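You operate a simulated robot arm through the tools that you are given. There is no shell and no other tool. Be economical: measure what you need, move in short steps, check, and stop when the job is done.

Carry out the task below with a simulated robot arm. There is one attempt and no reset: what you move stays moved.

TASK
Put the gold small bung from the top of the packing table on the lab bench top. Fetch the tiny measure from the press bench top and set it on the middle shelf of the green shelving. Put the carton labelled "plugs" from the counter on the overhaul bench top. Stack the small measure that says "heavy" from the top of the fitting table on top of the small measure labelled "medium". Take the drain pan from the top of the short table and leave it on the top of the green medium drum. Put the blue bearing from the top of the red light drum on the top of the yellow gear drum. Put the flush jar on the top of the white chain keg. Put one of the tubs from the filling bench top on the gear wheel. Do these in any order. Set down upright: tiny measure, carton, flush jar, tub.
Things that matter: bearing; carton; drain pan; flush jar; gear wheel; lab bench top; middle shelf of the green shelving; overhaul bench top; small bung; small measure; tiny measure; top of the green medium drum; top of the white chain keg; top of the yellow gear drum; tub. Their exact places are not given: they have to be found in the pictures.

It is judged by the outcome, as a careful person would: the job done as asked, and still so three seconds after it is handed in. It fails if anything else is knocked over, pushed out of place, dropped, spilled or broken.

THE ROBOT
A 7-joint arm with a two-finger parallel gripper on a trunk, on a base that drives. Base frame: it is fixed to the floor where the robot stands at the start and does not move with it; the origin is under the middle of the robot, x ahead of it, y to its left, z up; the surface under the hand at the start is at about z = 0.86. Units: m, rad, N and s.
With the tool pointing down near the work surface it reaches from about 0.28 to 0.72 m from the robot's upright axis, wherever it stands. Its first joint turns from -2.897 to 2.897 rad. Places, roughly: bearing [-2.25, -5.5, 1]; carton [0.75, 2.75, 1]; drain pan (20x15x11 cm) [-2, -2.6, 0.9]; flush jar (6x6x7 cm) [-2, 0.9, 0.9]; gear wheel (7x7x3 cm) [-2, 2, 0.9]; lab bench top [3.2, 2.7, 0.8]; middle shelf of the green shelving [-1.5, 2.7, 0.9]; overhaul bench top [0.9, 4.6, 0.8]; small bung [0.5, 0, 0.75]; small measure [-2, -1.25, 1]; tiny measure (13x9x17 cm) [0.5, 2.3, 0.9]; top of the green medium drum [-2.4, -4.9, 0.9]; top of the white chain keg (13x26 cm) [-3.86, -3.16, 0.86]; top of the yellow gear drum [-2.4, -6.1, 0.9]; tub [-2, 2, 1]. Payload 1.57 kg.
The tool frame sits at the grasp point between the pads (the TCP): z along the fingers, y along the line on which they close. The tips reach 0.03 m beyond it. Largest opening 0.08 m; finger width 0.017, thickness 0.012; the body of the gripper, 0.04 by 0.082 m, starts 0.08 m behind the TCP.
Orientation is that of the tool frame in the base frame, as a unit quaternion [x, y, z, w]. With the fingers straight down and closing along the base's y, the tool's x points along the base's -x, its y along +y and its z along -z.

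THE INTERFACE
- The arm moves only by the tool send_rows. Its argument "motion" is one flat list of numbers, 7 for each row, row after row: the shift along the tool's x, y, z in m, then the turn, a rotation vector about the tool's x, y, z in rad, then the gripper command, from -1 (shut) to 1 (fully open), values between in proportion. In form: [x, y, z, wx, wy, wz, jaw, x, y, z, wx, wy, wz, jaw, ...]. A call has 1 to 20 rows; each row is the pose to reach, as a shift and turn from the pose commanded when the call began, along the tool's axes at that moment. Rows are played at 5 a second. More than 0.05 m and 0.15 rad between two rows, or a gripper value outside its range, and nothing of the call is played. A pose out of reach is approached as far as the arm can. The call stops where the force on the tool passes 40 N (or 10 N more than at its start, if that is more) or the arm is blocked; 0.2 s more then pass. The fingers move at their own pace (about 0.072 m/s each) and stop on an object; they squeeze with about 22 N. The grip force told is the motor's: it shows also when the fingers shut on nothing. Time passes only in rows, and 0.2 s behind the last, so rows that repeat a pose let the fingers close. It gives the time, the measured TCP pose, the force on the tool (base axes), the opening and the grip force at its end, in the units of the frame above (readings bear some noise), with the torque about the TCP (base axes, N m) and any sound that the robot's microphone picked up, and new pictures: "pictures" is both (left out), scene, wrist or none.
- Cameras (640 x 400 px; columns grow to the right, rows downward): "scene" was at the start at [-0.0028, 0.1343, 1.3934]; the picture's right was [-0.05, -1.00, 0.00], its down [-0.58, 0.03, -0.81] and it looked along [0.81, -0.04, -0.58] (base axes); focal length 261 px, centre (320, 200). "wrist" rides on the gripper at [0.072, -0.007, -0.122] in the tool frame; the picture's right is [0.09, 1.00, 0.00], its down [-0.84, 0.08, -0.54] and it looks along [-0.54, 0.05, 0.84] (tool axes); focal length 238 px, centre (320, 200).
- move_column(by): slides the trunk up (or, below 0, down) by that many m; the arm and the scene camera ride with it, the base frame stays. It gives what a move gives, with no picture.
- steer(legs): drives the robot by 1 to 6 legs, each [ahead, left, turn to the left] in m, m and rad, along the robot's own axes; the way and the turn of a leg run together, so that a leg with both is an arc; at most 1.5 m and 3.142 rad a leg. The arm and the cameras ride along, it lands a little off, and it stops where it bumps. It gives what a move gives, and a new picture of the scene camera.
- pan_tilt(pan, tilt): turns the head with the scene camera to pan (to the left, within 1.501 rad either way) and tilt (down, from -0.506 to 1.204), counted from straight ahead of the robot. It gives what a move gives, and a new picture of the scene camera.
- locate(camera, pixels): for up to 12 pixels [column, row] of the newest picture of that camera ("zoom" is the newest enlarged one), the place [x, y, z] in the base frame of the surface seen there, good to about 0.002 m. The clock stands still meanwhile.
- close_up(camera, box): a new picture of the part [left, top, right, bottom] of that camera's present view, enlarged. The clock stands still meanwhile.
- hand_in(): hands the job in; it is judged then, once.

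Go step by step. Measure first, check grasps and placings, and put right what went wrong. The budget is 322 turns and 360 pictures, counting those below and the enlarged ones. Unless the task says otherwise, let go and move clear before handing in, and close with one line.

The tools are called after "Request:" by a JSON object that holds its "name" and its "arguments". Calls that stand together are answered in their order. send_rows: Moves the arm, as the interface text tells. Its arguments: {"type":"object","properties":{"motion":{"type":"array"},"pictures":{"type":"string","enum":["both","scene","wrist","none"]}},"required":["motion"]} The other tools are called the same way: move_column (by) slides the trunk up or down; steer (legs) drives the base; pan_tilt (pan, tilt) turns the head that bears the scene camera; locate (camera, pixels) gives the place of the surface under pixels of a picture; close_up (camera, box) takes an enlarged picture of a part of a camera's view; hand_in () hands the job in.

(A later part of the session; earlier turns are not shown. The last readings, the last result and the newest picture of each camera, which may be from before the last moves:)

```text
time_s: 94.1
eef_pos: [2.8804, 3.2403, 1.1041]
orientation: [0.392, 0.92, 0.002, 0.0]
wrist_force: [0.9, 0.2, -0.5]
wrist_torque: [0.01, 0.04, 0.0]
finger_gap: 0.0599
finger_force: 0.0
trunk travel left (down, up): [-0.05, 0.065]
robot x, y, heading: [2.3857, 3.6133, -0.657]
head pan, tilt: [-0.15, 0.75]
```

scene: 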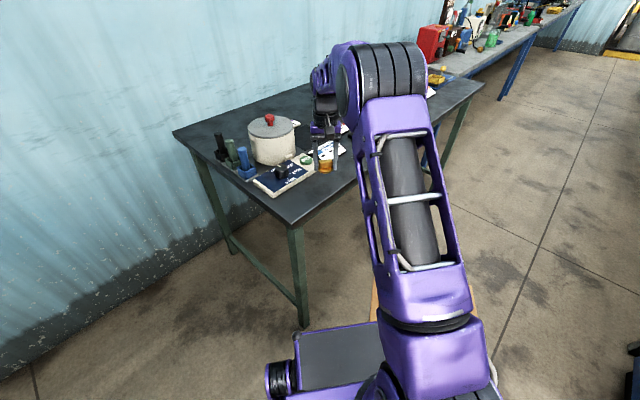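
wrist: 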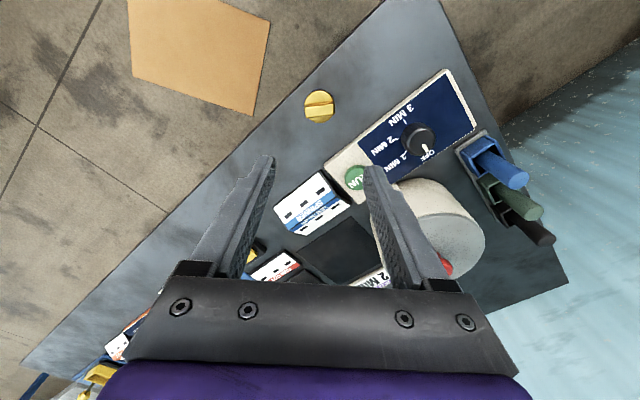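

The bung sits on the lab bench. Next is the carton: I'll retract the arm and drive back to the counter.

Request:
{"name": "send_rows", "arguments": {"motion": [0.045, 0, -0.005, 0, 0, 0, 0.5, 0.09, 0, -0.01, 0, 0, 0, 0.5, 0.13, 0, -0.02, 0, 0, 0, 0.5, 0.17, 0, -0.03, 0, 0, 0, 0.5, 0.21, 0, -0.03, 0, 0, 0, 0.5, 0.22, 0, -0.03, 0, 0, 0, 0.5], "pictures": "none"}}

Request:
{"name": "steer", "arguments": {"legs": [[0, 0, -2.48], [1.3, 0, 0]]}}

Request:
{"name": "steer", "arguments": {"legs": [[0, 0, 1.1]]}}

```text
time_s: 95.5
eef_pos: [2.7262, 3.3992, 1.1339]
orientation: [0.392, 0.92, 0.002, 0.001]
wrist_force: [-0.4, 0.2, -0.8]
wrist_torque: [0.0, 0.0, 0.03]
finger_gap: 0.0601
finger_force: 0.0
trunk travel left (down, up): [-0.05, 0.065]
robot x, y, heading: [2.3873, 3.6163, -0.659]
head pan, tilt: [-0.15, 0.75]
```

```text
time_s: 107.9
eef_pos: [0.6993, 3.512, 1.1348]
orientation: [0.998, -0.056, 0.001, 0.002]
wrist_force: [0.2, 0.2, 0.6]
wrist_torque: [-0.01, -0.03, 0.02]
finger_gap: 0.06
finger_force: 0.1
trunk travel left (down, up): [-0.05, 0.065]
robot x, y, heading: [1.0951, 3.5655, -3.105]
head pan, tilt: [-0.15, 0.75]
```

scene: 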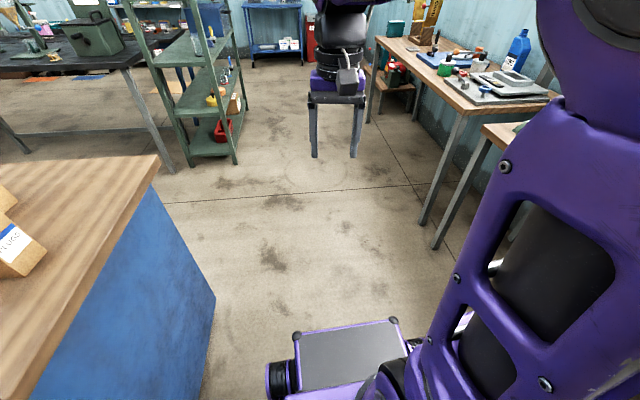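

```text
time_s: 111.2
eef_pos: [0.9674, 3.1843, 1.1342]
orientation: [0.877, 0.48, 0.002, 0.001]
wrist_force: [0.1, 0.0, -0.9]
wrist_torque: [0.02, -0.06, 0.0]
finger_gap: 0.0601
finger_force: 0.2
trunk travel left (down, up): [-0.05, 0.065]
robot x, y, heading: [1.0937, 3.5641, -1.997]
head pan, tilt: [-0.15, 0.75]
```

scene: 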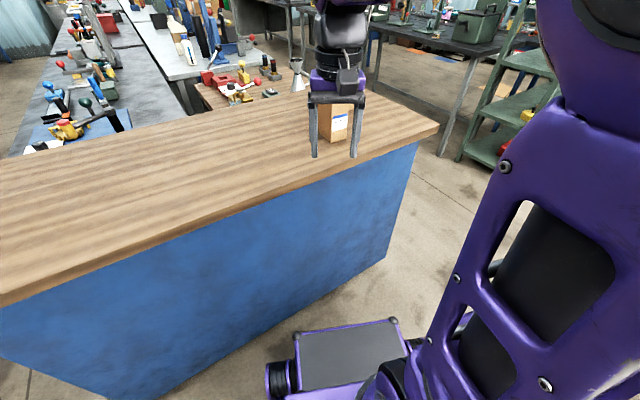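

The two cartons sit near (335,120). I'll zoom in on their labels.

Request:
{"name": "close_up", "arguments": {"camera": "scene", "box": [290, 80, 390, 160]}}

Request:
{"name": "locate", "arguments": {"camera": "scene", "pixels": [[335, 130], [325, 125], [345, 120], [340, 108], [320, 140], [200, 200], [400, 140], [215, 220]]}}

Request:
{"name": "send_rows", "arguments": {"motion": [0, 0, 0, 0, 0, 0, 1], "pictures": "wrist"}}

```text
5.00 times, centred on (340, 120) of scene
```

zoom: 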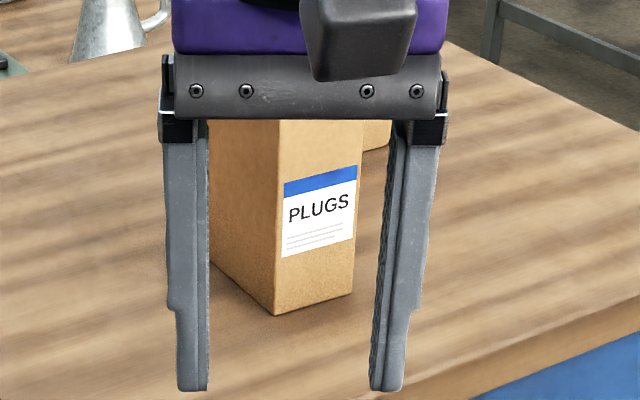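

```text
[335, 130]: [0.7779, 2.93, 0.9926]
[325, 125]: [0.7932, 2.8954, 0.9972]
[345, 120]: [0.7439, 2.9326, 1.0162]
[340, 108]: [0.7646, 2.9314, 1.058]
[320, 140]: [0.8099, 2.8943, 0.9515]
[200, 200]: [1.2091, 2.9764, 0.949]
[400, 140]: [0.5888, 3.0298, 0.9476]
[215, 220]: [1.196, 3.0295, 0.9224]
```

```text
time_s: 111.6
eef_pos: [0.9679, 3.1844, 1.1341]
orientation: [0.877, 0.48, 0.001, 0.0]
wrist_force: [0.9, -0.5, 1.7]
wrist_torque: [0.0, 0.0, -0.01]
finger_gap: 0.08
finger_force: 0.1
trunk travel left (down, up): [-0.05, 0.065]
robot x, y, heading: [1.0973, 3.5688, -1.991]
head pan, tilt: [-0.15, 0.75]
```

wrist: 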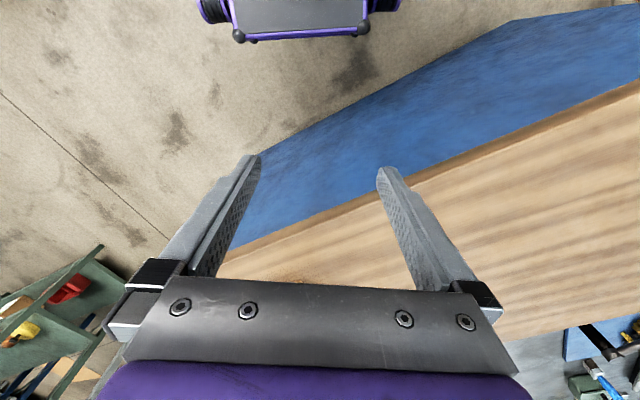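

The carton marked PLUGS is at about (0.76, 2.9) with a counter top of z=0.949. I'll check how far the base sticks out, then shift sideways to see it unobstructed.

Request:
{"name": "locate", "arguments": {"camera": "scene", "pixels": [[345, 330], [300, 340], [390, 322], [280, 380]]}}

Request:
{"name": "steer", "arguments": {"legs": [[0, 0, 0.43], [0.06, -0.33, 0]]}}

Request:
{"name": "pan_tilt", "arguments": {"pan": -0.3, "tilt": 0.75}}

```text
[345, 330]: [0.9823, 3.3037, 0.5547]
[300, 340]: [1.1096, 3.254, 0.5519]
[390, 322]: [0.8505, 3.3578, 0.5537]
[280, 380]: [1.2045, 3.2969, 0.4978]
```

```text
time_s: 116.6
eef_pos: [0.8011, 3.1056, 1.1343]
orientation: [0.757, 0.654, 0.001, 0.0]
wrist_force: [1.0, 0.3, -0.1]
wrist_torque: [0.0, -0.03, 0.02]
finger_gap: 0.0798
finger_force: 0.1
trunk travel left (down, up): [-0.05, 0.065]
robot x, y, heading: [0.7591, 3.5046, -1.568]
head pan, tilt: [-0.15, 0.75]
```

scene: 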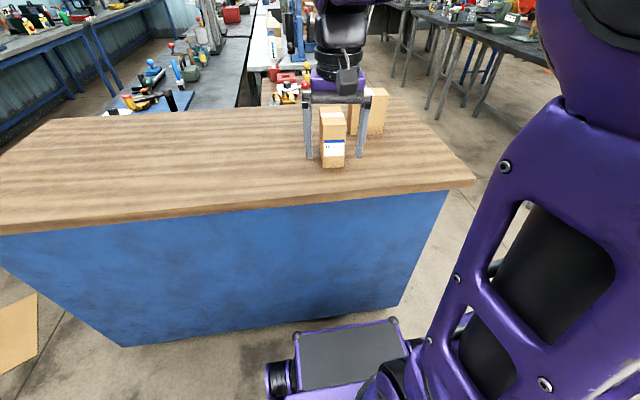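

```text
time_s: 117.3
eef_pos: [0.8017, 3.1061, 1.1343]
orientation: [0.757, 0.653, 0.002, 0.001]
wrist_force: [0.5, -0.5, -0.4]
wrist_torque: [0.03, 0.0, -0.01]
finger_gap: 0.0801
finger_force: 0.1
trunk travel left (down, up): [-0.05, 0.065]
robot x, y, heading: [0.7594, 3.5066, -1.569]
head pan, tilt: [-0.3, 0.75]
```

scene: 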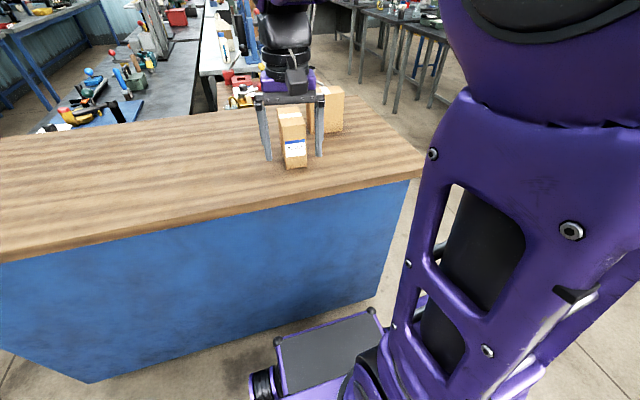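

The carton is now in clear view between the fingers. I'll zoom in to measure its corners.

Request:
{"name": "close_up", "arguments": {"camera": "scene", "box": [250, 80, 360, 180]}}

Request:
{"name": "locate", "arguments": {"camera": "zoom", "pixels": [[200, 160], [300, 160]]}}

```text
4.00 times, centred on (305, 130) of scene
```

zoom: 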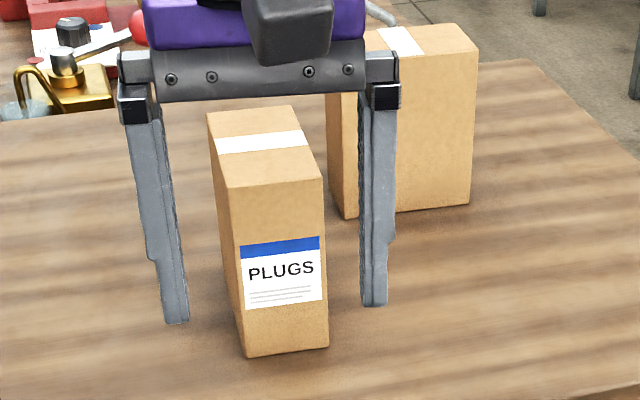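

```text
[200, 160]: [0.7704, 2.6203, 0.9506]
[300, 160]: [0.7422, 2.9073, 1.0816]
```

Request:
{"name": "locate", "arguments": {"camera": "zoom", "pixels": [[210, 117], [290, 110], [224, 184], [320, 176], [232, 190], [318, 185], [248, 350], [326, 340], [345, 100], [345, 210], [400, 205]]}}

Request:
{"name": "send_rows", "arguments": {"motion": [0, 0, -0.03, 0, 0, 0, 1, 0, 0, -0.05, 0, 0, 0, 1], "pictures": "wrist"}}

```text
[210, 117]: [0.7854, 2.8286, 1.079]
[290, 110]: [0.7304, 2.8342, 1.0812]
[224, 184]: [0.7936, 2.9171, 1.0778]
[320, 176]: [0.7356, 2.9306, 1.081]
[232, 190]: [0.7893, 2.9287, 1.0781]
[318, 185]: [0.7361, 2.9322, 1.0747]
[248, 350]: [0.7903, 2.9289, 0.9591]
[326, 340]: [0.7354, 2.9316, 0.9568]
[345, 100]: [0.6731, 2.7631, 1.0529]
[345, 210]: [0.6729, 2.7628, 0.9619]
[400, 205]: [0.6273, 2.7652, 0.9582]
```

```text
time_s: 117.9
eef_pos: [0.8009, 3.107, 1.1846]
orientation: [0.756, 0.655, 0.002, 0.001]
wrist_force: [0.3, 0.2, 0.5]
wrist_torque: [0.03, 0.01, 0.01]
finger_gap: 0.0798
finger_force: 0.0
trunk travel left (down, up): [-0.05, 0.065]
robot x, y, heading: [0.7612, 3.5069, -1.573]
head pan, tilt: [-0.3, 0.75]
```

wrist: 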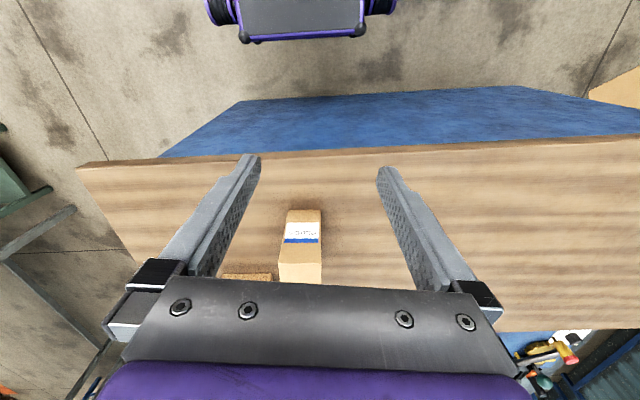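

The carton is 0.055 wide in x and 0.10 deep in y, its top at 1.08 and its centre at (0.761, 2.88), turned by -0.055 rad. I'll move above it, then go down to TCP z≈1.03.

Request:
{"name": "send_rows", "arguments": {"motion": [-0.048, -0.001, 0, 0, 0, -0.03, 1, -0.096, -0.003, 0, 0, 0, -0.06, 1, -0.144, -0.004, 0, 0, 0, -0.087, 1, -0.192, -0.005, 0, 0, 0, -0.087, 1, -0.23, -0.0064, 0, 0, 0, -0.087, 1, -0.23, -0.0064, 0, 0, 0, -0.087, 1], "pictures": "both"}}

```text
time_s: 119.3
eef_pos: [0.7621, 2.8792, 1.1819]
orientation: [0.728, 0.686, 0.002, 0.0]
wrist_force: [0.5, -0.1, 0.0]
wrist_torque: [0.01, 0.02, 0.0]
finger_gap: 0.0801
finger_force: 0.1
trunk travel left (down, up): [-0.05, 0.065]
robot x, y, heading: [0.7594, 3.5054, -1.57]
head pan, tilt: [-0.3, 0.75]
```

scene: 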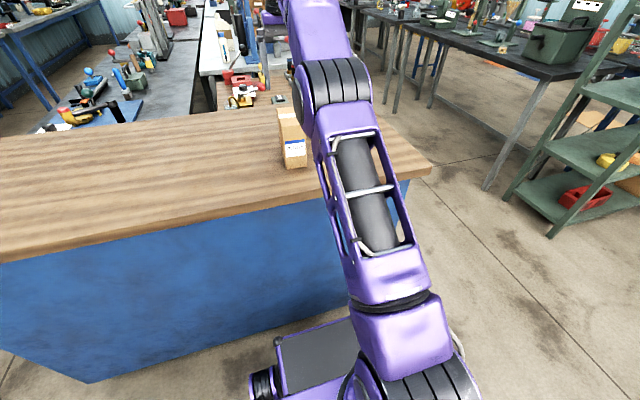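
wrist: 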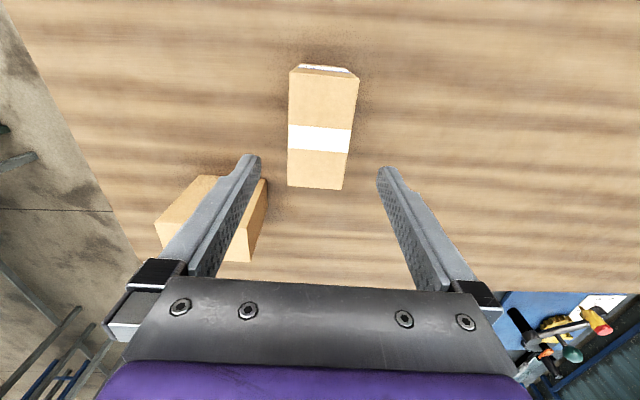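

It's centred over the carton and clear of the other one. I'll descend and grip.

Request:
{"name": "send_rows", "arguments": {"motion": [0, 0, 0.04, 0, 0, 0, 1, 0, 0, 0.08, 0, 0, 0, 1, 0, 0, 0.12, 0, 0, 0, 1, 0, 0, 0.15, 0, 0, 0, 1, 0, 0, 0.15, 0, 0, 0, 1, 0, 0, 0.15, 0, 0, 0, -1, 0, 0, 0.15, 0, 0, 0, -1, 0, 0, 0.15, 0, 0, 0, -1], "pictures": "wrist"}}

```text
time_s: 121.1
eef_pos: [0.7621, 2.8792, 1.0343]
orientation: [0.728, 0.686, 0.001, 0.001]
wrist_force: [-0.5, -1.2, -0.4]
wrist_torque: [-0.09, 0.1, -0.02]
finger_gap: 0.0601
finger_force: 22.3
trunk travel left (down, up): [-0.05, 0.065]
robot x, y, heading: [0.7595, 3.5031, -1.572]
head pan, tilt: [-0.3, 0.75]
```

wrist: 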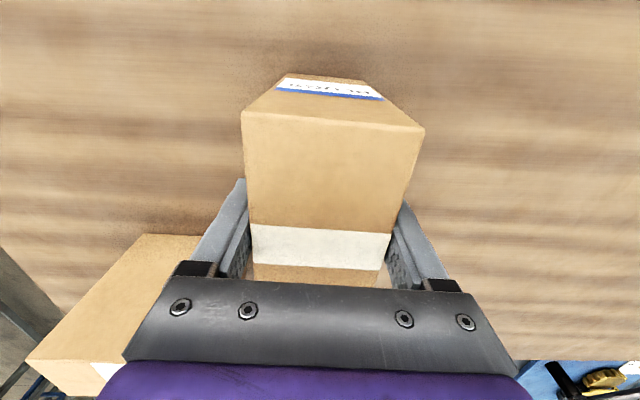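

It's gripped at 0.060. I'll lift and pull back.

Request:
{"name": "send_rows", "arguments": {"motion": [0, 0, -0.02, 0, 0, 0, -1, 0, 0, -0.06, 0, 0, 0, -1, 0, 0, -0.1, 0, 0, 0, -1, 0, 0, -0.14, 0, 0, 0, -1, 0.04, 0, -0.14, 0, 0, 0, -1, 0.08, 0, -0.14, 0, 0, 0, -1, 0.12, 0, -0.14, 0, 0, 0, -1, 0.16, 0, -0.14, 0, 0, 0, -1, 0.2, 0, -0.13, 0, 0, 0, -1, 0.22, 0, -0.13, 0, 0, 0, -1], "pictures": "wrist"}}

Request:
{"name": "pan_tilt", "arguments": {"pan": -0.15, "tilt": 0.6}}

Request:
{"name": "steer", "arguments": {"legs": [[-0.15, 0, 0], [0, 0, 3.1]]}}

```text
time_s: 123.3
eef_pos: [0.7754, 3.099, 1.1647]
orientation: [0.728, 0.686, 0.002, 0.001]
wrist_force: [-0.7, -0.7, -3.2]
wrist_torque: [0.0, 0.02, 0.01]
finger_gap: 0.0599
finger_force: 22.1
trunk travel left (down, up): [-0.05, 0.065]
robot x, y, heading: [0.7607, 3.5045, -1.566]
head pan, tilt: [-0.3, 0.75]
```

wrist: 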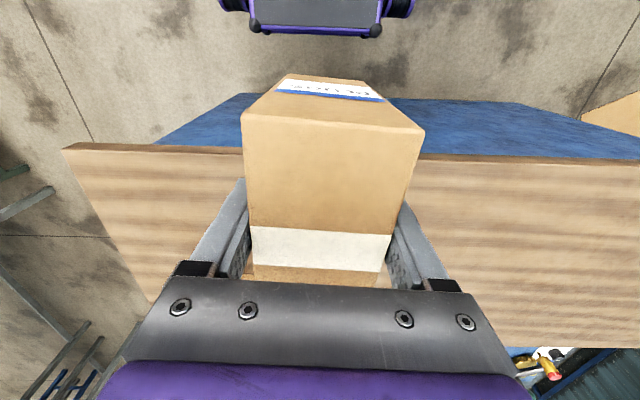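

```text
time_s: 124.0
eef_pos: [0.7731, 3.0989, 1.1648]
orientation: [0.728, 0.686, 0.002, 0.001]
wrist_force: [1.5, -0.1, -2.5]
wrist_torque: [0.0, -0.02, -0.01]
finger_gap: 0.0598
finger_force: 22.0
trunk travel left (down, up): [-0.05, 0.065]
robot x, y, heading: [0.7601, 3.5073, -1.573]
head pan, tilt: [-0.15, 0.6]
```

scene: 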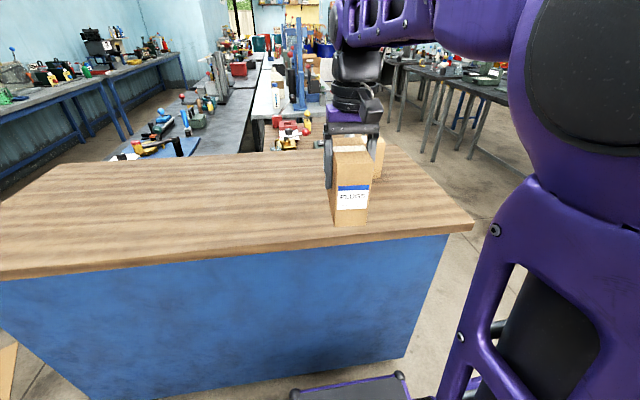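

```text
time_s: 132.8
eef_pos: [0.7665, 4.0593, 1.1643]
orientation: [-0.669, 0.744, 0.001, -0.002]
wrist_force: [0.5, 0.0, -2.7]
wrist_torque: [0.01, 0.02, -0.01]
finger_gap: 0.0596
finger_force: 21.7
trunk travel left (down, up): [-0.05, 0.065]
robot x, y, heading: [0.7604, 3.6557, 1.524]
head pan, tilt: [-0.15, 0.6]
```

scene: 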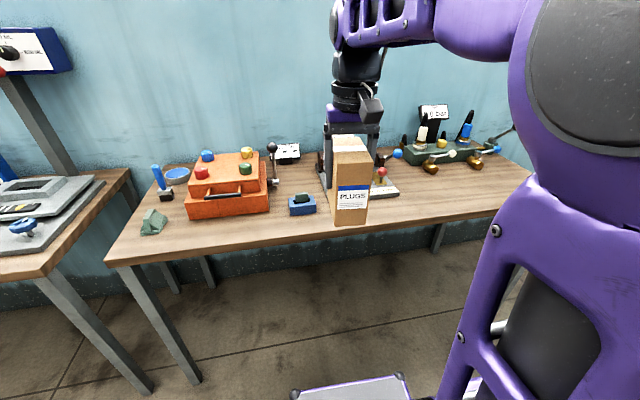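

The overhaul bench fits the table with the orange toolbox. I'll locate free spots on its front strip.

Request:
{"name": "locate", "arguments": {"camera": "scene", "pixels": [[430, 195], [410, 205], [390, 210], [450, 190], [430, 180], [260, 225], [280, 230], [110, 260], [410, 185], [470, 185], [280, 210], [530, 180]]}}

```text
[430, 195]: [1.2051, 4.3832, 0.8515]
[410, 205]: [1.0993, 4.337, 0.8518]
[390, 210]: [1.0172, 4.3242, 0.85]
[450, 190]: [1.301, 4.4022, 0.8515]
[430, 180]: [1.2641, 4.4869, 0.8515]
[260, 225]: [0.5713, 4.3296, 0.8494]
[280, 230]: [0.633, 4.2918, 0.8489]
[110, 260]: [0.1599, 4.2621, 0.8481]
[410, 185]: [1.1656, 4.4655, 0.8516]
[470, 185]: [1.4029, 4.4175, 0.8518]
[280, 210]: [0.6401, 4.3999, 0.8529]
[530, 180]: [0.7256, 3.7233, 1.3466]
```

I'll put the carton at (1.22, 4.38), where it's free. First I'll shift the base right and slightly forward.

Request:
{"name": "steer", "arguments": {"legs": [[0.12, -0.45, 0.045]]}}

Request:
{"name": "send_rows", "arguments": {"motion": [0, 0, 0, 0, 0, 0, -1], "pictures": "wrist"}}

```text
time_s: 137.7
eef_pos: [1.2014, 4.1701, 1.1659]
orientation: [-0.686, 0.728, 0.002, -0.002]
wrist_force: [0.5, -0.1, -2.8]
wrist_torque: [0.0, 0.0, 0.01]
finger_gap: 0.06
finger_force: 21.6
trunk travel left (down, up): [-0.05, 0.065]
robot x, y, heading: [1.217, 3.7619, 1.574]
head pan, tilt: [-0.15, 0.6]
```

scene: 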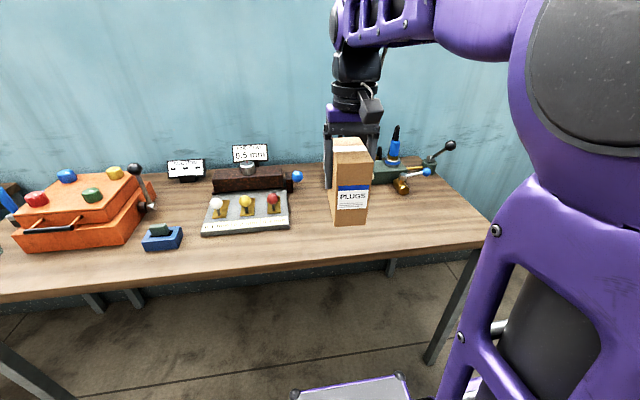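

```text
time_s: 138.1
eef_pos: [1.2021, 4.1706, 1.1657]
orientation: [-0.686, 0.728, 0.0, -0.002]
wrist_force: [0.5, -0.1, -2.2]
wrist_torque: [-0.04, 0.03, 0.01]
finger_gap: 0.0604
finger_force: 21.9
trunk travel left (down, up): [-0.05, 0.065]
robot x, y, heading: [1.2136, 3.7606, 1.573]
head pan, tilt: [-0.15, 0.6]
```

wrist: 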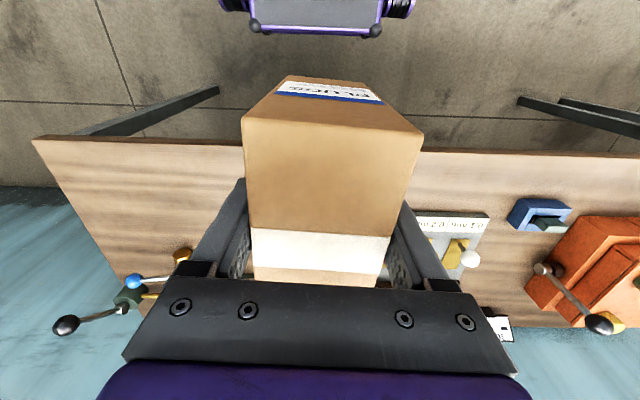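

I'll check the exact clearances around the drop spot.

Request:
{"name": "locate", "arguments": {"camera": "scene", "pixels": [[290, 225], [290, 195], [400, 190], [385, 182], [330, 240], [310, 215], [480, 240], [400, 220], [300, 180]]}}

```text
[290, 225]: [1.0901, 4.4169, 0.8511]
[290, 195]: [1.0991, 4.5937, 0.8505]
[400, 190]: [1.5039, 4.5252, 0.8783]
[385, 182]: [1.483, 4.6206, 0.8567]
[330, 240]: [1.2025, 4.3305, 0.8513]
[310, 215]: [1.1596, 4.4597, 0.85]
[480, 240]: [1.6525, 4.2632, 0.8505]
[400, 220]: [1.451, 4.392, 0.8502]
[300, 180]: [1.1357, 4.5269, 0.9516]
```

I'll place it at (1.27, 4.38). First I'll go across and down to about 2 cm above contact.

Request:
{"name": "send_rows", "arguments": {"motion": [-0.045, -0.01, 0, 0, 0, 0, -1, -0.09, -0.02, 0, 0, 0, 0, -1, -0.135, -0.03, 0, 0, 0, 0, -1, -0.18, -0.045, 0, 0, 0, 0, -1, -0.2138, -0.0553, 0.02, 0, 0, 0, -1, -0.2138, -0.0553, 0.06, 0, 0, 0, -1, -0.2138, -0.0553, 0.1, 0, 0, 0, -1, -0.2138, -0.0553, 0.14, 0, 0, 0, -1, -0.2138, -0.0553, 0.18, 0, 0, 0, -1, -0.2138, -0.0553, 0.208, 0, 0, 0, -1, -0.2138, -0.0553, 0.208, 0, 0, 0, -1], "pictures": "both"}}

```text
time_s: 140.5
eef_pos: [1.2668, 4.3806, 0.9554]
orientation: [-0.687, 0.727, 0.0, -0.002]
wrist_force: [-0.1, -0.3, -2.2]
wrist_torque: [-0.02, -0.02, -0.01]
finger_gap: 0.0598
finger_force: 22.3
trunk travel left (down, up): [-0.05, 0.065]
robot x, y, heading: [1.2162, 3.7614, 1.571]
head pan, tilt: [-0.15, 0.6]
```

scene: 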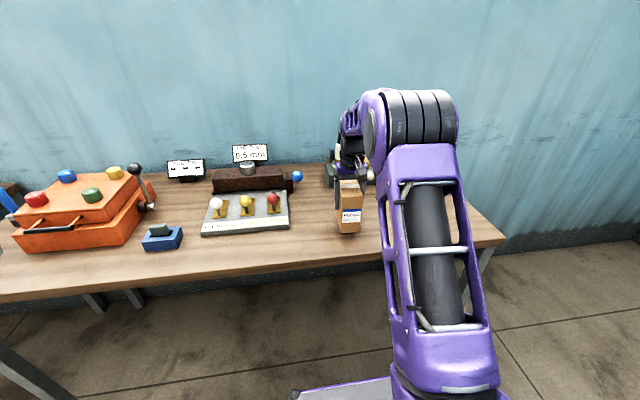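
wrist: 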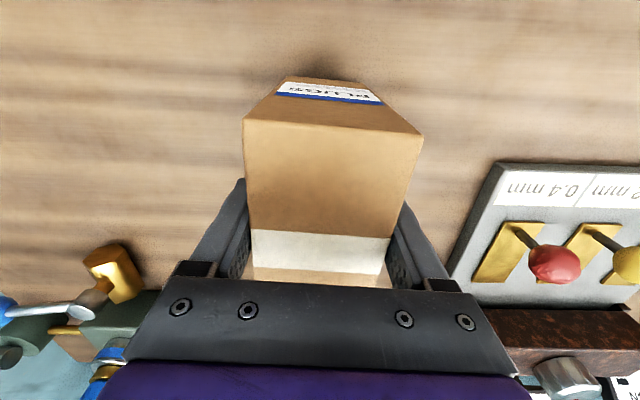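

The spot is clear. I'll lower to contact in small steps.

Request:
{"name": "send_rows", "arguments": {"motion": [0, 0, 0.01, 0, 0, 0, -1, 0, 0, 0.015, 0, 0, 0, -1, 0, 0, 0.018, 0, 0, 0, -1, 0, 0, 0.02, 0, 0, 0, -1, 0, 0, 0.02, 0, 0, 0, -1], "pictures": "none"}}

```text
time_s: 141.7
eef_pos: [1.2676, 4.3807, 0.9355]
orientation: [-0.686, 0.727, 0.001, -0.002]
wrist_force: [-0.1, 0.0, -2.6]
wrist_torque: [0.02, -0.01, 0.02]
finger_gap: 0.0597
finger_force: 22.0
trunk travel left (down, up): [-0.05, 0.065]
robot x, y, heading: [1.2145, 3.7655, 1.575]
head pan, tilt: [-0.15, 0.6]
```

The force still shows the carton hanging, so I'll lower a few mm more.

Request:
{"name": "send_rows", "arguments": {"motion": [0, 0, 0.002, 0, 0, 0, -1, 0, 0, 0.004, 0, 0, 0, -1, 0, 0, 0.004, 0, 0, 0, -1], "pictures": "none"}}

```text
time_s: 142.5
eef_pos: [1.2672, 4.3811, 0.9341]
orientation: [-0.686, 0.727, 0.001, -0.001]
wrist_force: [0.3, -1.3, 2.7]
wrist_torque: [0.14, -0.16, -0.07]
finger_gap: 0.0597
finger_force: 22.2
trunk travel left (down, up): [-0.05, 0.065]
robot x, y, heading: [1.2126, 3.7653, 1.573]
head pan, tilt: [-0.15, 0.6]
```

Contact (+2.7 N). I'll release and go up.

Request:
{"name": "send_rows", "arguments": {"motion": [0, 0, 0, 0, 0, 0, 0, 0, 0, 0, 0, 0, 0, 1, 0, 0, 0, 0, 0, 0, 1, 0, 0, -0.04, 0, 0, 0, 1, 0, 0, -0.08, 0, 0, 0, 1, 0, 0, -0.13, 0, 0, 0, 1, 0, 0, -0.18, 0, 0, 0, 1, 0, 0, -0.22, 0, 0, 0, 1, 0.04, 0.01, -0.22, 0, 0, 0, 1, 0.08, 0.02, -0.22, 0, 0, 0, 1, 0.12, 0.03, -0.22, 0, 0, 0, 1, 0.16, 0.04, -0.22, 0, 0, 0, 1, 0.2, 0.05, -0.22, 0, 0, 0, 1, 0.22, 0.05, -0.22, 0, 0, 0, 1], "pictures": "both"}}

```text
time_s: 145.5
eef_pos: [1.2047, 4.1612, 1.1532]
orientation: [-0.686, 0.727, 0.001, -0.001]
wrist_force: [-0.6, 0.5, 0.2]
wrist_torque: [-0.01, 0.01, 0.01]
finger_gap: 0.08
finger_force: 0.1
trunk travel left (down, up): [-0.05, 0.065]
robot x, y, heading: [1.2164, 3.7633, 1.574]
head pan, tilt: [-0.15, 0.6]
```

scene: 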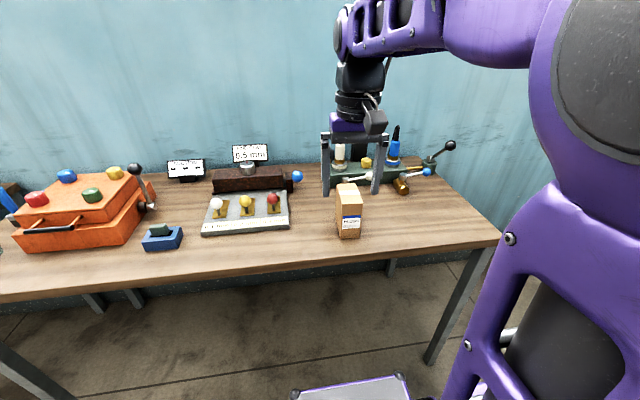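
wrist: 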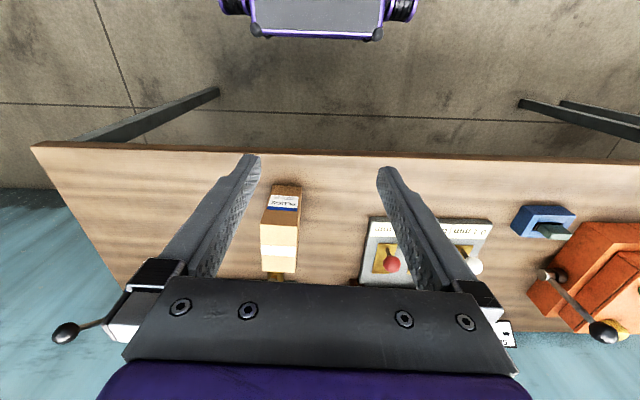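

The carton stands upright. Next is the tiny measure on the press bench: I'll drive round to the aisle at (-0.25, 2.3) facing +x.

Request:
{"name": "steer", "arguments": {"legs": [[-0.15, 0, 0], [0, 0, 1.568], [1.45, 0, 0], [0, 0, 1.57], [1.25, 0, 0], [0, 0, 1.57]]}}

```text
time_s: 171.7
eef_pos: [0.1942, 2.3138, 1.1533]
orientation: [0.003, 1.0, 0.002, -0.001]
wrist_force: [0.1, 0.5, 0.6]
wrist_torque: [0.01, 0.01, -0.01]
finger_gap: 0.08
finger_force: 0.0
trunk travel left (down, up): [-0.05, 0.065]
robot x, y, heading: [-0.2054, 2.2847, 0.062]
head pan, tilt: [-0.15, 0.6]
```

scene: 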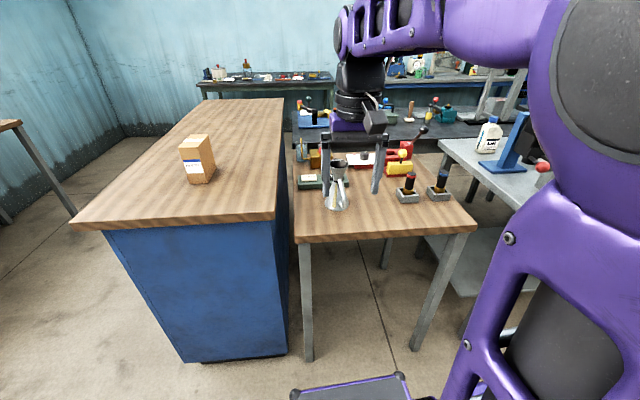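

The metal measure is at (337,190). I'll zoom in to study its shape.

Request:
{"name": "close_up", "arguments": {"camera": "scene", "box": [290, 140, 390, 220]}}

Request:
{"name": "send_rows", "arguments": {"motion": [0, 0, 0, 0, 0, 0, 1], "pictures": "wrist"}}

Request:
{"name": "locate", "arguments": {"camera": "scene", "pixels": [[337, 205], [337, 165], [337, 185], [320, 225], [325, 200], [347, 200], [345, 175], [330, 180]]}}

```text
5.00 times, centred on (340, 180) of scene
```

zoom: 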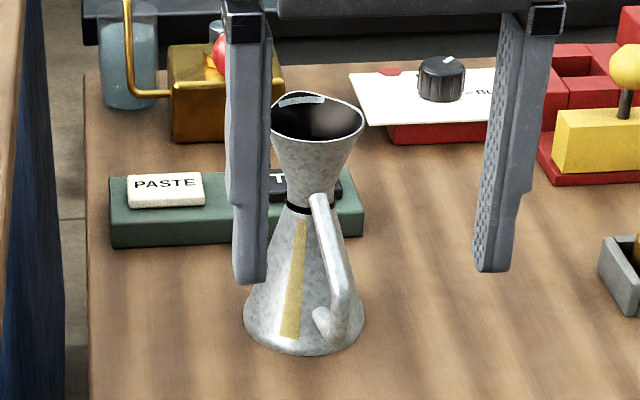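

```text
time_s: 172.1
eef_pos: [0.1941, 2.3137, 1.1545]
orientation: [0.001, 1.0, 0.002, 0.0]
wrist_force: [0.2, -0.7, -0.2]
wrist_torque: [0.01, -0.01, 0.0]
finger_gap: 0.0802
finger_force: 0.0
trunk travel left (down, up): [-0.05, 0.065]
robot x, y, heading: [-0.2036, 2.2832, 0.057]
head pan, tilt: [-0.15, 0.6]
```

wrist: 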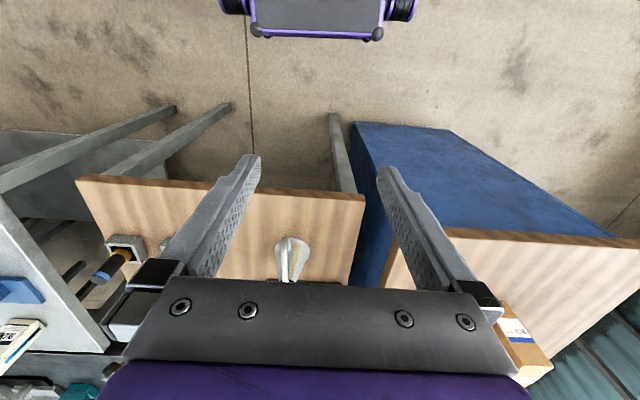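

```text
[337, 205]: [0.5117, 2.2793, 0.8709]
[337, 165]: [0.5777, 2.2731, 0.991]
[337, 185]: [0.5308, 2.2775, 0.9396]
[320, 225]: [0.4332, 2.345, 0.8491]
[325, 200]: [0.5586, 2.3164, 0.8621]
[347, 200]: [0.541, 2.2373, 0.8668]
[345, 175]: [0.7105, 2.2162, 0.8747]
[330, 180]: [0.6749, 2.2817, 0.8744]
```

It's a waisted measure with a handle facing the robot, best gripped at the neck with a horizontal tool. Before choosing the grasp I'll look at the green shelving and its clearance.

Request:
{"name": "steer", "arguments": {"legs": [[0, 0, 2.75]]}}

Request:
{"name": "pan_tilt", "arguments": {"pan": -0.1, "tilt": 0.35}}

```text
time_s: 179.1
eef_pos: [-0.5776, 2.4125, 1.1531]
orientation: [0.979, -0.206, 0.0, 0.002]
wrist_force: [0.5, -0.6, 1.2]
wrist_torque: [0.03, 0.01, 0.02]
finger_gap: 0.0803
finger_force: 0.0
trunk travel left (down, up): [-0.05, 0.065]
robot x, y, heading: [-0.2026, 2.2799, 2.788]
head pan, tilt: [-0.15, 0.6]
```

scene: 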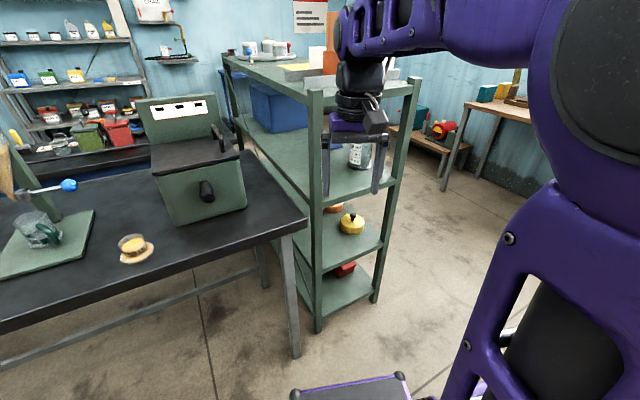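

```text
time_s: 179.9
eef_pos: [-0.5787, 2.4136, 1.1549]
orientation: [0.979, -0.205, 0.001, 0.002]
wrist_force: [0.5, -0.2, 0.0]
wrist_torque: [-0.02, 0.01, 0.01]
finger_gap: 0.08
finger_force: 0.1
trunk travel left (down, up): [-0.05, 0.065]
robot x, y, heading: [-0.2054, 2.2793, 2.787]
head pan, tilt: [-0.099, 0.351]
```

scene: 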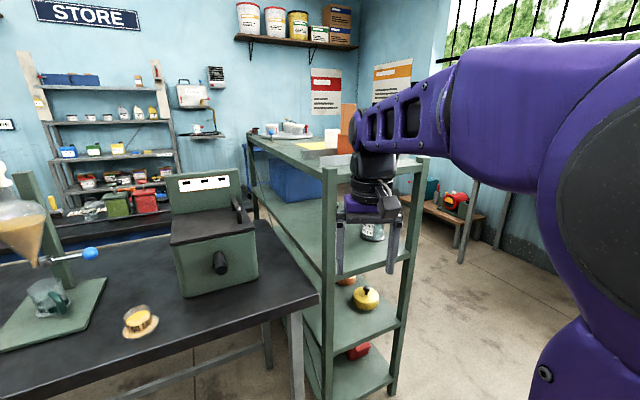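

Request:
{"name": "locate", "arguments": {"camera": "scene", "pixels": [[320, 250], [400, 248], [370, 252], [300, 230], [320, 175], [415, 165], [370, 230], [328, 165], [424, 160], [360, 320], [275, 160], [410, 270]]}}

Request:
{"name": "close_up", "arguments": {"camera": "scene", "box": [240, 120, 440, 290]}}

```text
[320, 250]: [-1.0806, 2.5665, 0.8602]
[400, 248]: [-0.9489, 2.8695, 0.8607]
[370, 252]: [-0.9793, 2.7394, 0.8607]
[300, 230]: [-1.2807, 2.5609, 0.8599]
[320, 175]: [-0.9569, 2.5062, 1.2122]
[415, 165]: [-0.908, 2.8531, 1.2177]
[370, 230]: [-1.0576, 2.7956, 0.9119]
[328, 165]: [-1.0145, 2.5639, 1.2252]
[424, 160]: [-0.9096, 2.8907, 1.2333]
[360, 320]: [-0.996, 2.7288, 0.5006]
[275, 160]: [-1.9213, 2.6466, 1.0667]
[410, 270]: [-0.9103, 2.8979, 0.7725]
```

```text
2.35 times, centred on (340, 205) of scene
```

zoom: 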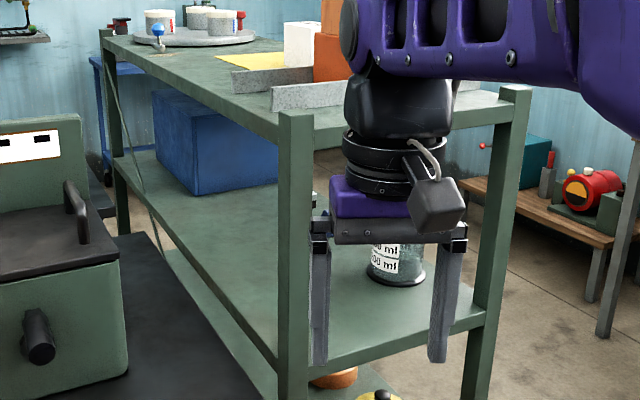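

The middle shelf is at z=0.860, its open end facing the aisle at x=-0.91 (y 2.52–2.88), with a beaker at (-1.06, 2.80). A free spot is (-1.02, 2.63), and a horizontal tool will fit. I'll go back to the press bench and measure the jug.

Request:
{"name": "steer", "arguments": {"legs": [[0, 0, -2.79]]}}

Request:
{"name": "close_up", "arguments": {"camera": "scene", "box": [240, 200, 400, 310]}}

```text
time_s: 187.1
eef_pos: [0.195, 2.2872, 1.1547]
orientation: [0.035, 0.999, 0.002, -0.001]
wrist_force: [1.0, -0.6, 0.8]
wrist_torque: [-0.01, -0.01, 0.04]
finger_gap: 0.0797
finger_force: 0.0
trunk travel left (down, up): [-0.05, 0.065]
robot x, y, heading: [-0.2042, 2.2817, -0.01]
head pan, tilt: [-0.099, 0.351]
```

scene: 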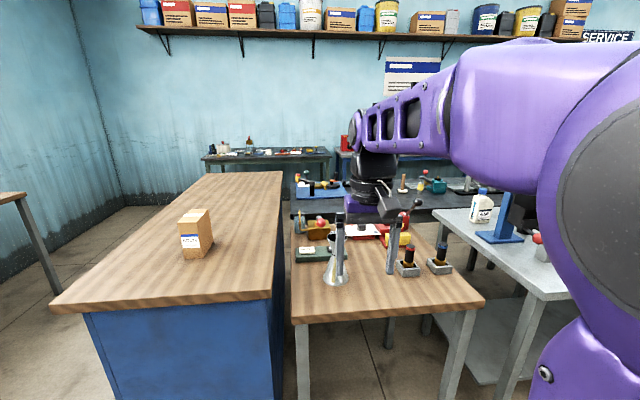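

```text
3.64 times, centred on (320, 255) of scene
```

zoom: 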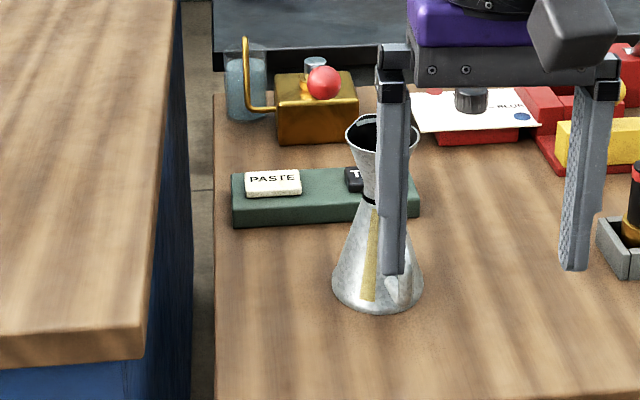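

A finger hides it. I'll swing the tool toward horizontal (25° below level), extended ahead and above the bench, so it can approach the neck from the handle side.

Request:
{"name": "send_rows", "arguments": {"motion": [-0.02, 0, 0, 0, -0.14, 0, 1, -0.04, 0, 0, 0, -0.28, 0, 1, -0.06, 0, 0, 0, -0.42, 0, 1, -0.08, 0, 0, 0, -0.56, 0, 1, -0.1, 0, 0, 0, -0.7, 0, 1, -0.12, 0, 0, 0, -0.84, 0, 1, -0.14, 0, 0, 0, -0.98, 0, 1, -0.155, 0, 0, 0, -1.134, 0, 1, -0.155, 0, 0, 0, -1.134, 0, 1], "pictures": "both"}}

```text
refused: row 8 steps farther than a row can; nothing moved
```

Request:
{"name": "send_rows", "arguments": {"motion": [-0.02, 0, 0, 0, -0.14, 0, 1, -0.04, 0, 0, 0, -0.28, 0, 1, -0.06, 0, 0, 0, -0.42, 0, 1, -0.08, 0, 0, 0, -0.56, 0, 1, -0.1, 0, 0, 0, -0.7, 0, 1, -0.12, 0, 0, 0, -0.84, 0, 1, -0.14, 0, 0, 0, -0.98, 0, 1, -0.155, 0, 0, 0, -1.12, 0, 1, -0.155, 0, 0, 0, -1.134, 0, 1], "pictures": "both"}}

```text
time_s: 189.1
eef_pos: [0.3488, 2.2712, 1.1537]
orientation: [0.04, 0.851, -0.008, 0.524]
wrist_force: [0.2, -1.1, -0.2]
wrist_torque: [-0.01, 0.01, -0.01]
finger_gap: 0.0798
finger_force: 0.1
out of reach, approached as far as the arm can: row 8, 9
trunk travel left (down, up): [-0.05, 0.065]
robot x, y, heading: [-0.1971, 2.2841, -0.009]
head pan, tilt: [-0.099, 0.351]
```

scene: 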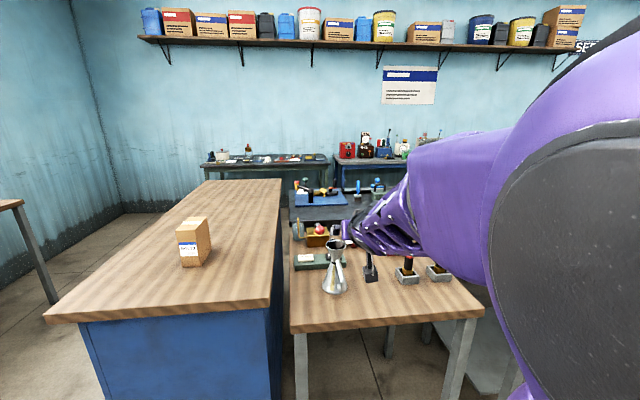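
wrist: 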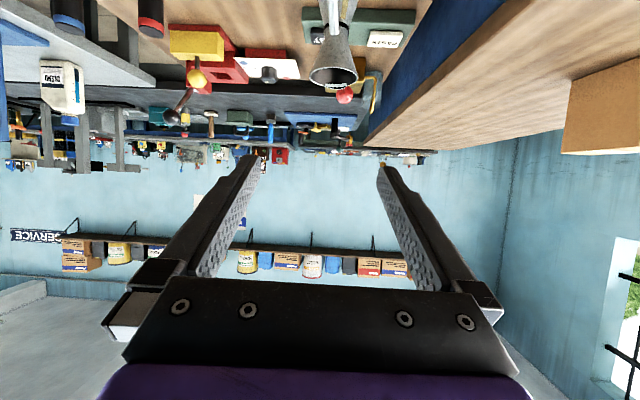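

The tool has tilted to about 27° below level, which is good enough. Now I'll measure the jug in an unobstructed zoom.

Request:
{"name": "close_up", "arguments": {"camera": "scene", "box": [285, 220, 385, 305]}}

```text
4.71 times, centred on (335, 262) of scene
```

zoom: 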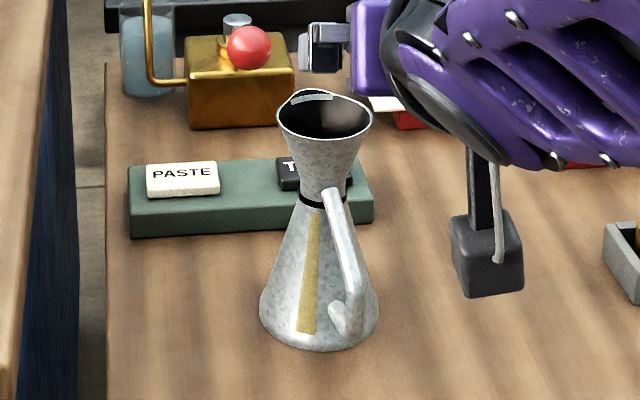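

Request:
{"name": "locate", "arguments": {"camera": "zoom", "pixels": [[280, 115], [370, 125], [322, 140], [318, 203], [335, 190], [365, 265], [352, 320], [262, 305], [378, 315], [320, 348], [305, 240], [302, 203]]}}

```text
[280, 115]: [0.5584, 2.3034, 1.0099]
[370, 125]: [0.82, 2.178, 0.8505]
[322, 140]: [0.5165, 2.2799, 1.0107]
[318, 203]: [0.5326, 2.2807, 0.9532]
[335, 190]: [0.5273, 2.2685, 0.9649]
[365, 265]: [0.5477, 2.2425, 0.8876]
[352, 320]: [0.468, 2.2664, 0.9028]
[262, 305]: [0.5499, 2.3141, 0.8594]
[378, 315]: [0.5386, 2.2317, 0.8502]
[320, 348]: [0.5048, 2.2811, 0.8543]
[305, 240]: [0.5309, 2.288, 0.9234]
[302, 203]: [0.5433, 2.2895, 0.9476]
```

The jug axis is at about (0.547, 2.275), its neck at z≈0.95, and the handle points to -x at z≈0.90. I'll go to a pre-grasp pose 12 cm short along the tool axis.

Request:
{"name": "send_rows", "arguments": {"motion": [0.025, 0.0033, 0.0335, 0, 0, 0, 1, 0.05, 0.0066, 0.067, 0, 0, 0, 1, 0.075, 0.01, 0.1, 0, 0, 0, 1, 0.0997, 0.0132, 0.134, 0, 0, 0, 1, 0.0997, 0.0132, 0.134, 0, 0, 0, 1], "pictures": "both"}}

```text
time_s: 190.3
eef_pos: [0.4271, 2.2843, 1.0119]
orientation: [0.032, 0.843, -0.018, 0.536]
wrist_force: [-0.5, -0.2, 0.1]
wrist_torque: [-0.01, 0.01, 0.04]
finger_gap: 0.0804
finger_force: 0.0
trunk travel left (down, up): [-0.05, 0.065]
robot x, y, heading: [-0.2012, 2.2861, -0.011]
head pan, tilt: [-0.099, 0.351]
```

scene: 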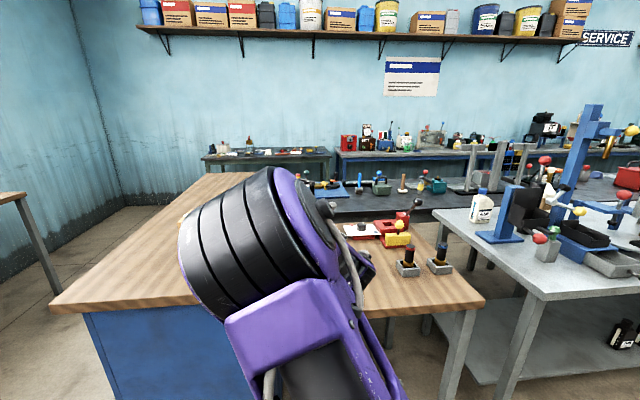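
wrist: 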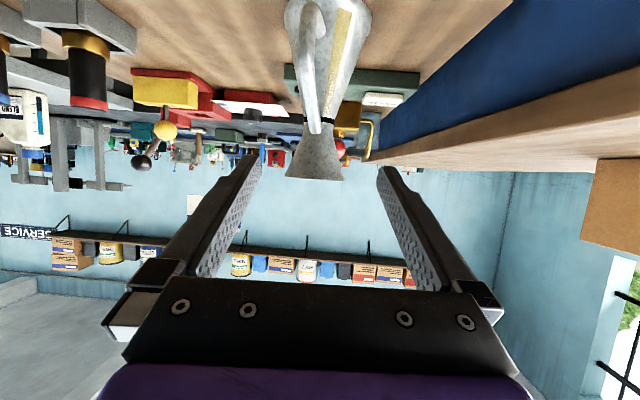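

The jug is centred between the fingers (wrist column ≈313). I'll confirm the neck and handle positions from this camera before advancing.

Request:
{"name": "locate", "arguments": {"camera": "wrist", "pixels": [[322, 125], [310, 125], [300, 128], [335, 128], [290, 175], [343, 178], [312, 60], [300, 20], [330, 60]]}}

```text
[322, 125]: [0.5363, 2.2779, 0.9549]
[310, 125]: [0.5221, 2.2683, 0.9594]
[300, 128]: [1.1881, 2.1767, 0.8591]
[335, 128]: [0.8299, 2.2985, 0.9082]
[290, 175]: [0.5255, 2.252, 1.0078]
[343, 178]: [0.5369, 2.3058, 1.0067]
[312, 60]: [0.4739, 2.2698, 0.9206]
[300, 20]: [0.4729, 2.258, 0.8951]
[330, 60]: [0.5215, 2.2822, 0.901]
```

Neck centre ≈(0.548, 2.276, 0.955), and the handle stays below the palm. I'll advance 0.12 along the tool axis and close.

Request:
{"name": "send_rows", "arguments": {"motion": [0, 0, 0.03, 0, 0, 0, 1, 0, 0, 0.06, 0, 0, 0, 1, 0, 0, 0.09, 0, 0, 0, 1, 0, 0, 0.12, 0, 0, 0, 1, 0, 0, 0.12, 0, 0, 0, 1], "pictures": "wrist"}}

```text
time_s: 191.5
eef_pos: [0.5352, 2.2764, 0.9638]
orientation: [0.031, 0.843, -0.018, 0.537]
wrist_force: [1.0, -0.4, -0.1]
wrist_torque: [0.0, -0.03, 0.01]
finger_gap: 0.0801
finger_force: 0.0
trunk travel left (down, up): [-0.05, 0.065]
robot x, y, heading: [-0.2036, 2.2793, -0.007]
head pan, tilt: [-0.099, 0.351]
```

wrist: 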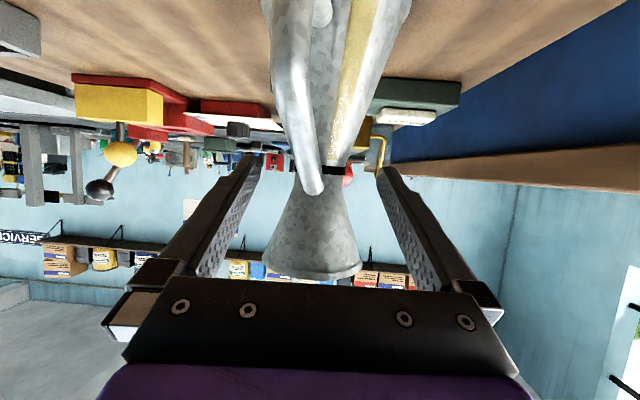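

The neck sits between the pads. I'll lower 6 mm and close.

Request:
{"name": "send_rows", "arguments": {"motion": [0.0055, 0, 0.003, 0, 0, 0, 1, 0.0055, 0, 0.003, 0, 0, 0, 0.3, 0.0055, 0, 0.003, 0, 0, 0, -0.2, 0.0055, 0, 0.003, 0, 0, 0, -1, 0.0055, 0, 0.003, 0, 0, 0, -1, 0.0055, 0, 0.003, 0, 0, 0, -1], "pictures": "wrist"}}

```text
time_s: 192.9
eef_pos: [0.5346, 2.2778, 0.9567]
orientation: [0.03, 0.843, -0.017, 0.537]
wrist_force: [0.4, -0.7, -0.4]
wrist_torque: [-0.14, -0.06, 0.0]
finger_gap: 0.0365
finger_force: 21.7
trunk travel left (down, up): [-0.05, 0.065]
robot x, y, heading: [-0.2004, 2.2815, -0.007]
head pan, tilt: [-0.099, 0.351]
```

wrist: 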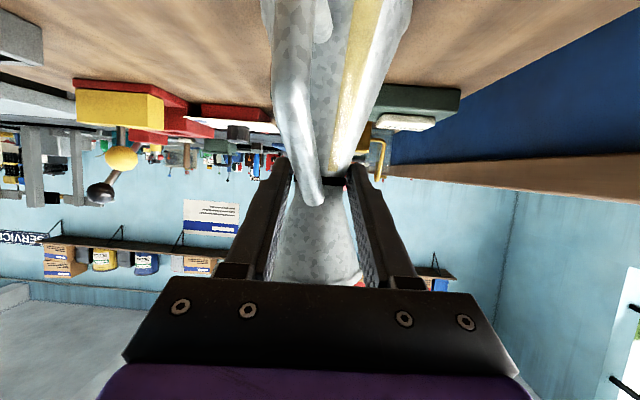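

It's gripped (gap 0.0365). I'll lift straight up and check it hangs steady.

Request:
{"name": "send_rows", "arguments": {"motion": [-0.018, 0, -0.0085, 0, 0, 0, -1, -0.036, 0, -0.017, 0, 0, 0, -1, -0.063, 0, -0.03, 0, 0, 0, -1, -0.09, 0, -0.042, 0, 0, 0, -1, -0.118, 0, -0.055, 0, 0, 0, -1, -0.118, 0, -0.055, 0, 0, 0, -1], "pictures": "both"}}

```text
time_s: 194.3
eef_pos: [0.5342, 2.277, 1.0868]
orientation: [0.03, 0.843, -0.017, 0.536]
wrist_force: [-0.5, 0.5, -1.9]
wrist_torque: [-0.02, 0.02, 0.0]
finger_gap: 0.0365
finger_force: 21.6
trunk travel left (down, up): [-0.05, 0.065]
robot x, y, heading: [-0.2038, 2.2838, -0.012]
head pan, tilt: [-0.099, 0.351]
```

scene: 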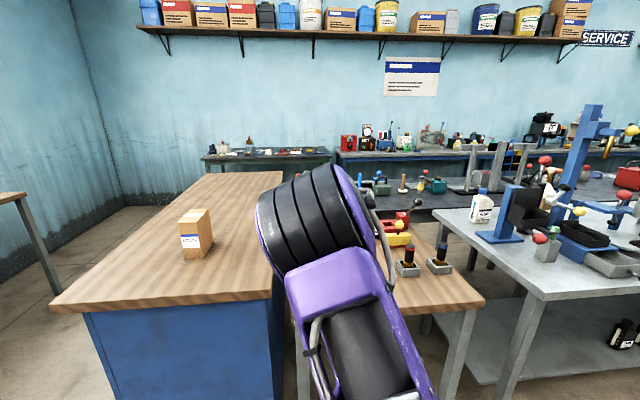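
wrist: 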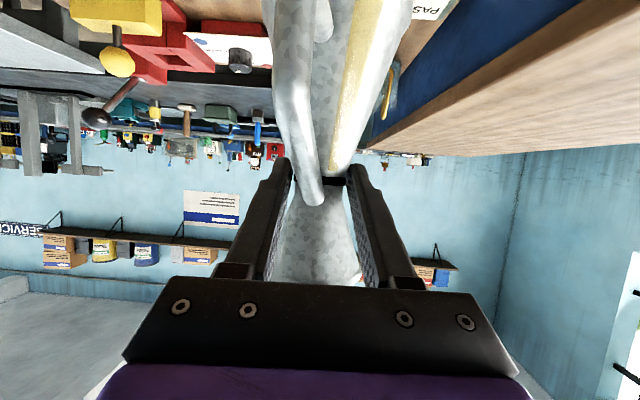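

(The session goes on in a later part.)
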